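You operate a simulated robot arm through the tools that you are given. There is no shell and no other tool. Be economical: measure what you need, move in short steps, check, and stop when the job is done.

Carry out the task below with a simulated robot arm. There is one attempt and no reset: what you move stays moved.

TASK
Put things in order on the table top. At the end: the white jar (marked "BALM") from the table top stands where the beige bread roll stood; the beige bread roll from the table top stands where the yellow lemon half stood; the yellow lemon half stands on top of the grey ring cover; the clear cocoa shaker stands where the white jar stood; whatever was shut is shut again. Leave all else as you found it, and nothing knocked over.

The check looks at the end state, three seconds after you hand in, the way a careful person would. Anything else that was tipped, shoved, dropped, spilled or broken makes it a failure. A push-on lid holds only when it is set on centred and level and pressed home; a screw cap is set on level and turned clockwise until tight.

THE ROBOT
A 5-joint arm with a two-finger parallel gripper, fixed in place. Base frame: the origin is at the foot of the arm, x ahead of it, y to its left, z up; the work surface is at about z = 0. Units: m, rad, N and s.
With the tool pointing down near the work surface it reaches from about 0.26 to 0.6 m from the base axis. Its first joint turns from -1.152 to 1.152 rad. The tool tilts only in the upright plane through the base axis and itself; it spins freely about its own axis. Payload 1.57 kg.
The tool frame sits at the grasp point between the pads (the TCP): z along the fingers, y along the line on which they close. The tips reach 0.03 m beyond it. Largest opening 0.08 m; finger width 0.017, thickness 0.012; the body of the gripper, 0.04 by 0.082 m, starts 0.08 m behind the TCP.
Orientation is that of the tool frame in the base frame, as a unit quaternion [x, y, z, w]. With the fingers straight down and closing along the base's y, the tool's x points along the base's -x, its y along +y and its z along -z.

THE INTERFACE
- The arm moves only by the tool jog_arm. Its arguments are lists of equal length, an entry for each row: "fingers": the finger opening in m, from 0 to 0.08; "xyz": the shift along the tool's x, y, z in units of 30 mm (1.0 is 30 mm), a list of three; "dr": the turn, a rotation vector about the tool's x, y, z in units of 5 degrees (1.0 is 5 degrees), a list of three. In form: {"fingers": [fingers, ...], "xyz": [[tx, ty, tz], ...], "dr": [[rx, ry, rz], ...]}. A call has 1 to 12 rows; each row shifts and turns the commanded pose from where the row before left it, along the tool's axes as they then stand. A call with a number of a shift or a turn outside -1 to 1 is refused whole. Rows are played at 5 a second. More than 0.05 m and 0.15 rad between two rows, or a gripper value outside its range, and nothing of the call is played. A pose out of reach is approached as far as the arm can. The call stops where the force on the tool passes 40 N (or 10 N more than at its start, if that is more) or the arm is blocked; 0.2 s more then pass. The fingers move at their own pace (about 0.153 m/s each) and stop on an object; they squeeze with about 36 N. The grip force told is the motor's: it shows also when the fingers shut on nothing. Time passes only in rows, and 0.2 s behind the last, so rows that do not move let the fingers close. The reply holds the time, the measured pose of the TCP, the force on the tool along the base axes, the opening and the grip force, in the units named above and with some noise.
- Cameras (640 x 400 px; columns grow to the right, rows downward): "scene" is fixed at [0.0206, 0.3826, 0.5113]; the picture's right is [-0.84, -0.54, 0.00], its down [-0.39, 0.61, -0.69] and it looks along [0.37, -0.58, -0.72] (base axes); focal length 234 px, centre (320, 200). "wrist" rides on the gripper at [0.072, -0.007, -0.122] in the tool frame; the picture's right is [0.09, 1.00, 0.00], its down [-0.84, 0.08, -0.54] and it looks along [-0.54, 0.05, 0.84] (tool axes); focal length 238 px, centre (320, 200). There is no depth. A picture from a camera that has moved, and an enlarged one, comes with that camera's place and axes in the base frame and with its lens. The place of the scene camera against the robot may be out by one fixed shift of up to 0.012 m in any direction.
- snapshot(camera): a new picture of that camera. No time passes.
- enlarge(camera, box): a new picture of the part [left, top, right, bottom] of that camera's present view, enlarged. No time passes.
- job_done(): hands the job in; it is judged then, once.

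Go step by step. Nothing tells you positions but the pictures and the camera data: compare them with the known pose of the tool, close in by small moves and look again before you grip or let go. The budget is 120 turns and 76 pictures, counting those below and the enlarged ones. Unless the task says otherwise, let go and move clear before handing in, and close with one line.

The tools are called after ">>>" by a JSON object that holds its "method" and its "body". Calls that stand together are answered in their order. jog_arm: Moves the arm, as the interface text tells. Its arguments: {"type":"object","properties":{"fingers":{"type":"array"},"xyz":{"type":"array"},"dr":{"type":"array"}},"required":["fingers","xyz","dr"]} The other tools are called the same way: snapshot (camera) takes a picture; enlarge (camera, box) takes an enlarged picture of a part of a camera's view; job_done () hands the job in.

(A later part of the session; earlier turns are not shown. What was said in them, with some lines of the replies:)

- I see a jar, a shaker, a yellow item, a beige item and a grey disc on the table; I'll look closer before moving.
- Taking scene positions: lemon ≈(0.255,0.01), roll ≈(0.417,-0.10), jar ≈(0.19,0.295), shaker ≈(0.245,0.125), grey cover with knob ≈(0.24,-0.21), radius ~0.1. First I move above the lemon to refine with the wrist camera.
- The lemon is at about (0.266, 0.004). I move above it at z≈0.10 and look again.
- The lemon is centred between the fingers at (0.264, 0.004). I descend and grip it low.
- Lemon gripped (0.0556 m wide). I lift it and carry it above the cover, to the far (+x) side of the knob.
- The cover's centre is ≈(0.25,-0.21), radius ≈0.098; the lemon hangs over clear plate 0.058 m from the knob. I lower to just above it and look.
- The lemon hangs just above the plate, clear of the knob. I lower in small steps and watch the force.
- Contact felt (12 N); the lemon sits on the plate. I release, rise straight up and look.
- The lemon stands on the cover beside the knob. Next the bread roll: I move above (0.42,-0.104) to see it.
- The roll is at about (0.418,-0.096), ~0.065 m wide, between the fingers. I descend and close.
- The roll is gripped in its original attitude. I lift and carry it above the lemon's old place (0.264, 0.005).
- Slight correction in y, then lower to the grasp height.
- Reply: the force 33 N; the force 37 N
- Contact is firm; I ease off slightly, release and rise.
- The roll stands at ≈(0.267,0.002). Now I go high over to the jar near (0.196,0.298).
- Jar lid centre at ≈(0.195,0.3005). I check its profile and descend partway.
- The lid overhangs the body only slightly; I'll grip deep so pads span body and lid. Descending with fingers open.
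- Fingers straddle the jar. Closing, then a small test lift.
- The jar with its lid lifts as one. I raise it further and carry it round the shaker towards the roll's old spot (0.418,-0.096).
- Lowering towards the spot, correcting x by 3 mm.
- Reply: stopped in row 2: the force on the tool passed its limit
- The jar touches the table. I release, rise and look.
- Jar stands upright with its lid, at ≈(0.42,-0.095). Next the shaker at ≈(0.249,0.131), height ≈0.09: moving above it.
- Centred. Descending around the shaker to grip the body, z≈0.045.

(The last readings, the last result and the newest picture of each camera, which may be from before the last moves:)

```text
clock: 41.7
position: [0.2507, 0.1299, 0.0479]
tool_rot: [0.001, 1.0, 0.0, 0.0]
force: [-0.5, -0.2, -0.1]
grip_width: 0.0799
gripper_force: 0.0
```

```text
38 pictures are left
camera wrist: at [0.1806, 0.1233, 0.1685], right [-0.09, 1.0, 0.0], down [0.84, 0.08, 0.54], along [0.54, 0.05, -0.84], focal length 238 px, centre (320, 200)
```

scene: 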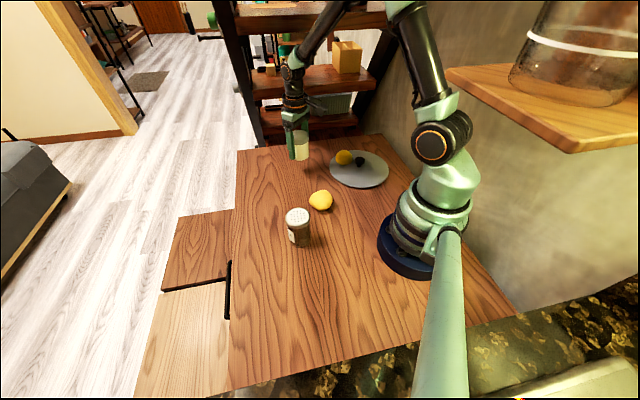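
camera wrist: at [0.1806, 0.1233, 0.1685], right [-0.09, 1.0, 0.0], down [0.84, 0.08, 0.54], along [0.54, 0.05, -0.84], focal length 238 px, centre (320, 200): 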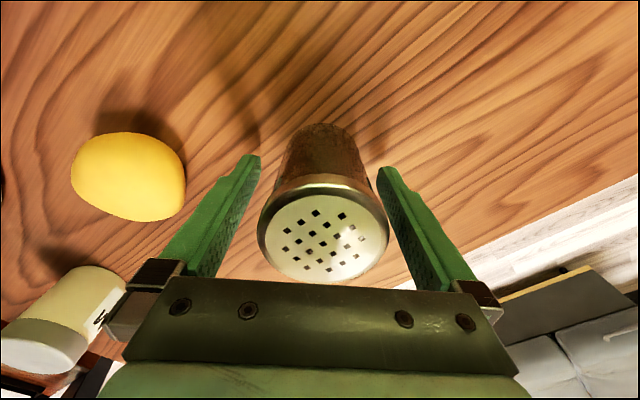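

>>> {"method": "jog_arm", "body": {"fingers": [0.06, 0.045, 0.045, 0.045], "xyz": [[0, 0.03, 0], [0, 0, 0], [0, 0, 0], [0, 0, -0.4]], "dr": [[0, 0, 0], [0, 0, 0], [0, 0, 0], [0, 0, 0]]}}

>>> {"method": "snapshot", "body": {"camera": "wrist"}}

>>> {"method": "enlarge", "body": {"camera": "scene", "box": [250, 170, 350, 260]}}

```text
clock: 42.7
position: [0.2507, 0.1293, 0.0605]
tool_rot: [0.0, 1.0, 0.0, 0.0]
force: [-0.1, -0.3, -2.2]
grip_width: 0.0568
gripper_force: 36.4
```

```text
37 pictures are left
camera wrist: at [0.1801, 0.1244, 0.181], right [-0.09, 1.0, 0.0], down [0.84, 0.08, 0.54], along [0.54, 0.05, -0.84], focal length 238 px, centre (320, 200)
```

wrist: 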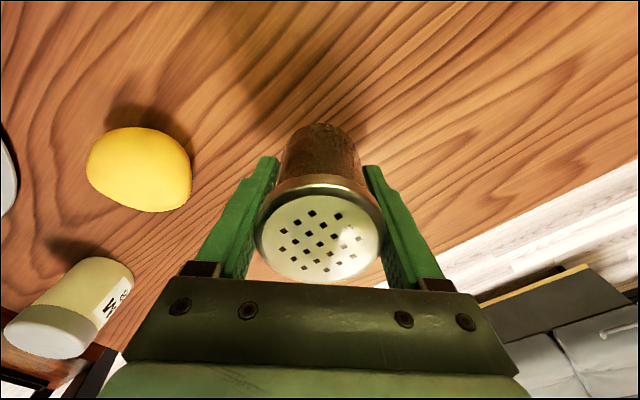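

```text
4.44 times, centred on (300, 215) of scene
camera zoom: at [0.0206, 0.3826, 0.5113], right [-0.84, -0.54, 0.0], down [-0.39, 0.61, -0.69], along [0.37, -0.58, -0.72], focal length 1038 px, centre (409, 133)
```

zoom: 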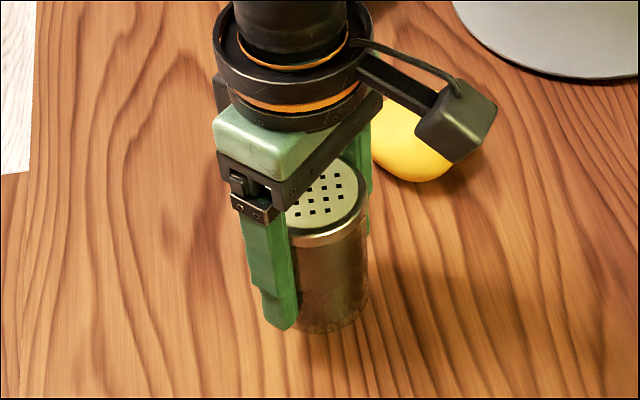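

Shaker lifted upright. Carrying it to the jar's old place (0.197,0.301).

>>> {"method": "jog_arm", "body": {"fingers": [0.045, 0.045, 0.045, 0.045, 0.045, 0.045, 0.045, 0.045], "xyz": [[0, 0, -0.7], [0.3, 0.955, 0], [0.3, 0.955, 0], [0.3, 0.955, 0], [0.3, 0.955, 0], [0.3, 0.955, 0], [0.3, 0.955, 0], [0, 0, 0]], "dr": [[0, 0, 0], [0, 0, 0], [0, 0, 0], [0, 0, 0], [0, 0, 0], [0, 0, 0], [0, 0, 0], [0, 0, 0]]}}

>>> {"method": "jog_arm", "body": {"fingers": [0.045, 0.045, 0.045], "xyz": [[0, 0, 0.5], [0, 0, 0.35], [0, 0, 0]], "dr": [[0, 0, 0], [0, 0, 0], [0, 0, 0]]}}

>>> {"method": "snapshot", "body": {"camera": "scene"}}

```text
clock: 44.5
position: [0.1983, 0.3054, 0.0817]
tool_rot: [0.001, 1.0, 0.0, 0.0]
force: [-0.2, -0.4, -2.4]
grip_width: 0.0565
gripper_force: 36.1
```

```text
clock: 45.3
position: [0.1956, 0.3036, 0.0559]
tool_rot: [0.001, 1.0, 0.0, 0.0]
force: [-0.5, 0.0, -1.8]
grip_width: 0.0569
gripper_force: 36.1
```

```text
35 pictures are left
```

scene: 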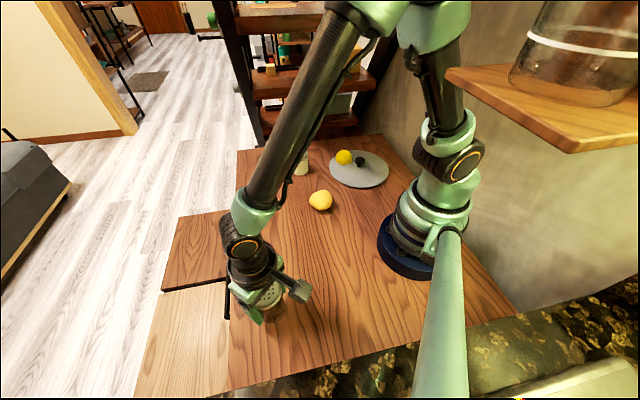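

>>> {"method": "jog_arm", "body": {"fingers": [0.045, 0.045], "xyz": [[-0.03, -0.06, 0.22], [0, 0, 0]], "dr": [[0, 0, 0], [0, 0, 0]]}}

>>> {"method": "jog_arm", "body": {"fingers": [0.045, 0.045], "xyz": [[0, 0, 0.04], [0, 0, 0]], "dr": [[0, 0, 0], [0, 0, 0]]}}

```text
clock: 45.9
position: [0.196, 0.3033, 0.0484]
tool_rot: [0.0, 1.0, 0.001, 0.0]
force: [0.2, 0.3, -1.7]
grip_width: 0.0566
gripper_force: 36.1
```

```text
clock: 46.5
position: [0.198, 0.3031, 0.0483]
tool_rot: [0.0, 1.0, 0.0, -0.001]
force: [-0.5, 0.1, -0.6]
grip_width: 0.0564
gripper_force: 36.2
```

>>> {"method": "jog_arm", "body": {"fingers": [0.045, 0.045], "xyz": [[0, 0, 0.03], [0, 0, 0]], "dr": [[0, 0, 0], [0, 0, 0]]}}

>>> {"method": "jog_arm", "body": {"fingers": [0.045, 0.045], "xyz": [[0, 0, 0.015], [0, 0, 0]], "dr": [[0, 0, 0], [0, 0, 0]]}}

```text
clock: 47.1
position: [0.1979, 0.3034, 0.0461]
tool_rot: [0.001, 1.0, 0.0, 0.001]
force: [-4.9, -6.3, 26.4]
grip_width: 0.0566
gripper_force: 35.6
```

```text
clock: 47.7
position: [0.199, 0.3025, 0.0461]
tool_rot: [0.001, 1.0, 0.001, 0.001]
force: [-2.7, -4.4, 27.4]
grip_width: 0.0564
gripper_force: 35.9
```

Table contact; I ease off, release and rise clear.

>>> {"method": "jog_arm", "body": {"fingers": [0.045, 0.06, 0.07, 0.08, 0.08, 0.08, 0.08, 0.08, 0.08, 0.08], "xyz": [[0, 0, -0.03], [0, 0, 0], [0, 0, 0], [0, 0, 0], [0, 0, -0.5], [0, 0, -1], [0, 0, -1], [0, 0, -1], [0, 0, -1], [0, 0, -1]], "dr": [[0, 0, 0], [0, 0, 0], [0, 0, 0], [0, 0, 0], [0, 0, 0], [0, 0, 0], [0, 0, 0], [0, 0, 0], [0, 0, 0], [0, 0, 0]]}}

>>> {"method": "snapshot", "body": {"camera": "wrist"}}

>>> {"method": "snapshot", "body": {"camera": "scene"}}

```text
clock: 49.9
position: [0.1955, 0.2981, 0.2095]
tool_rot: [0.001, 1.0, 0.001, 0.0]
force: [0.4, 0.2, -0.8]
grip_width: 0.0801
gripper_force: 0.1
```

```text
34 pictures are left
camera wrist: at [0.1254, 0.292, 0.331], right [-0.09, 1.0, 0.0], down [0.84, 0.08, 0.54], along [0.54, 0.05, -0.84], focal length 238 px, centre (320, 200)
```

wrist: 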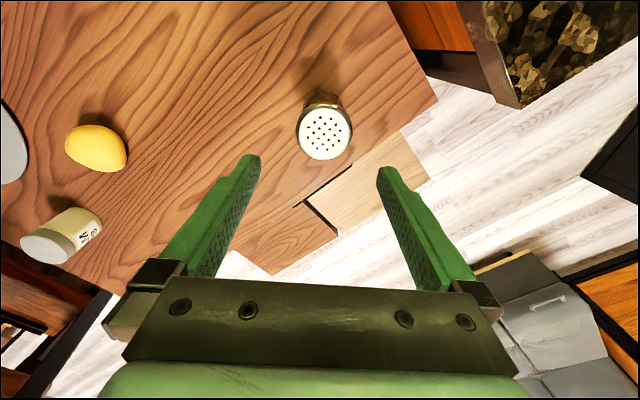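

```text
33 pictures are left
```

scene: 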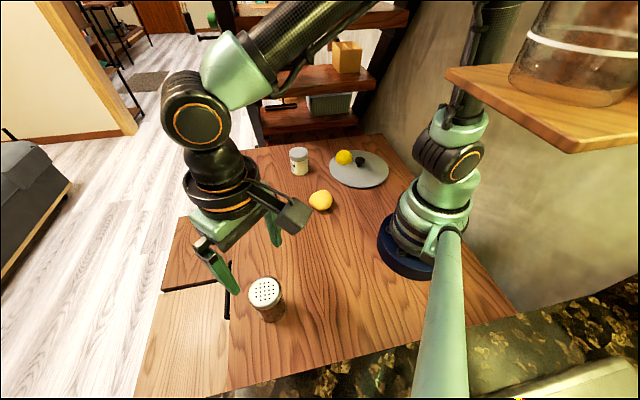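

All four items look placed and upright. One last close look at everything.

>>> {"method": "enlarge", "body": {"camera": "scene", "box": [230, 130, 400, 330]}}

```text
2.00 times, centred on (315, 230) of scene
camera zoom: at [0.0206, 0.3826, 0.5113], right [-0.84, -0.54, 0.0], down [-0.39, 0.61, -0.69], along [0.37, -0.58, -0.72], focal length 467 px, centre (330, 140)
```

zoom: 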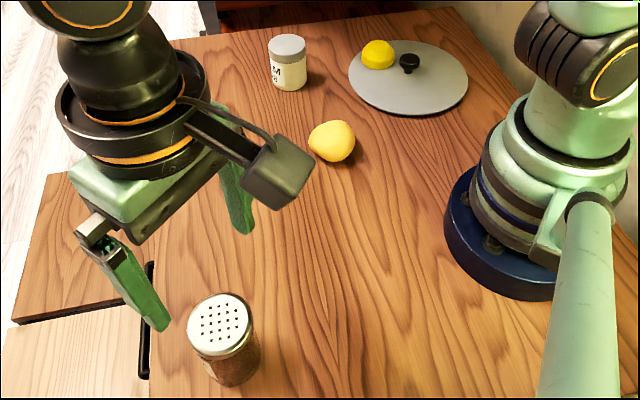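

Everything stands in its place and the gripper is clear, so I hand in.

>>> {"method": "job_done", "body": {}}

```text
The job is handed in.
```

I put all four items in their places and handed the job in: the lemon half is on the grey cover beside its knob, the bread roll is where the lemon was, the jar is where the roll was, and the shaker is where the jar was. In the last pictures all four stand upright, within a few millimetres of their spots by my estimate. The jar and shaker still have their lids on.
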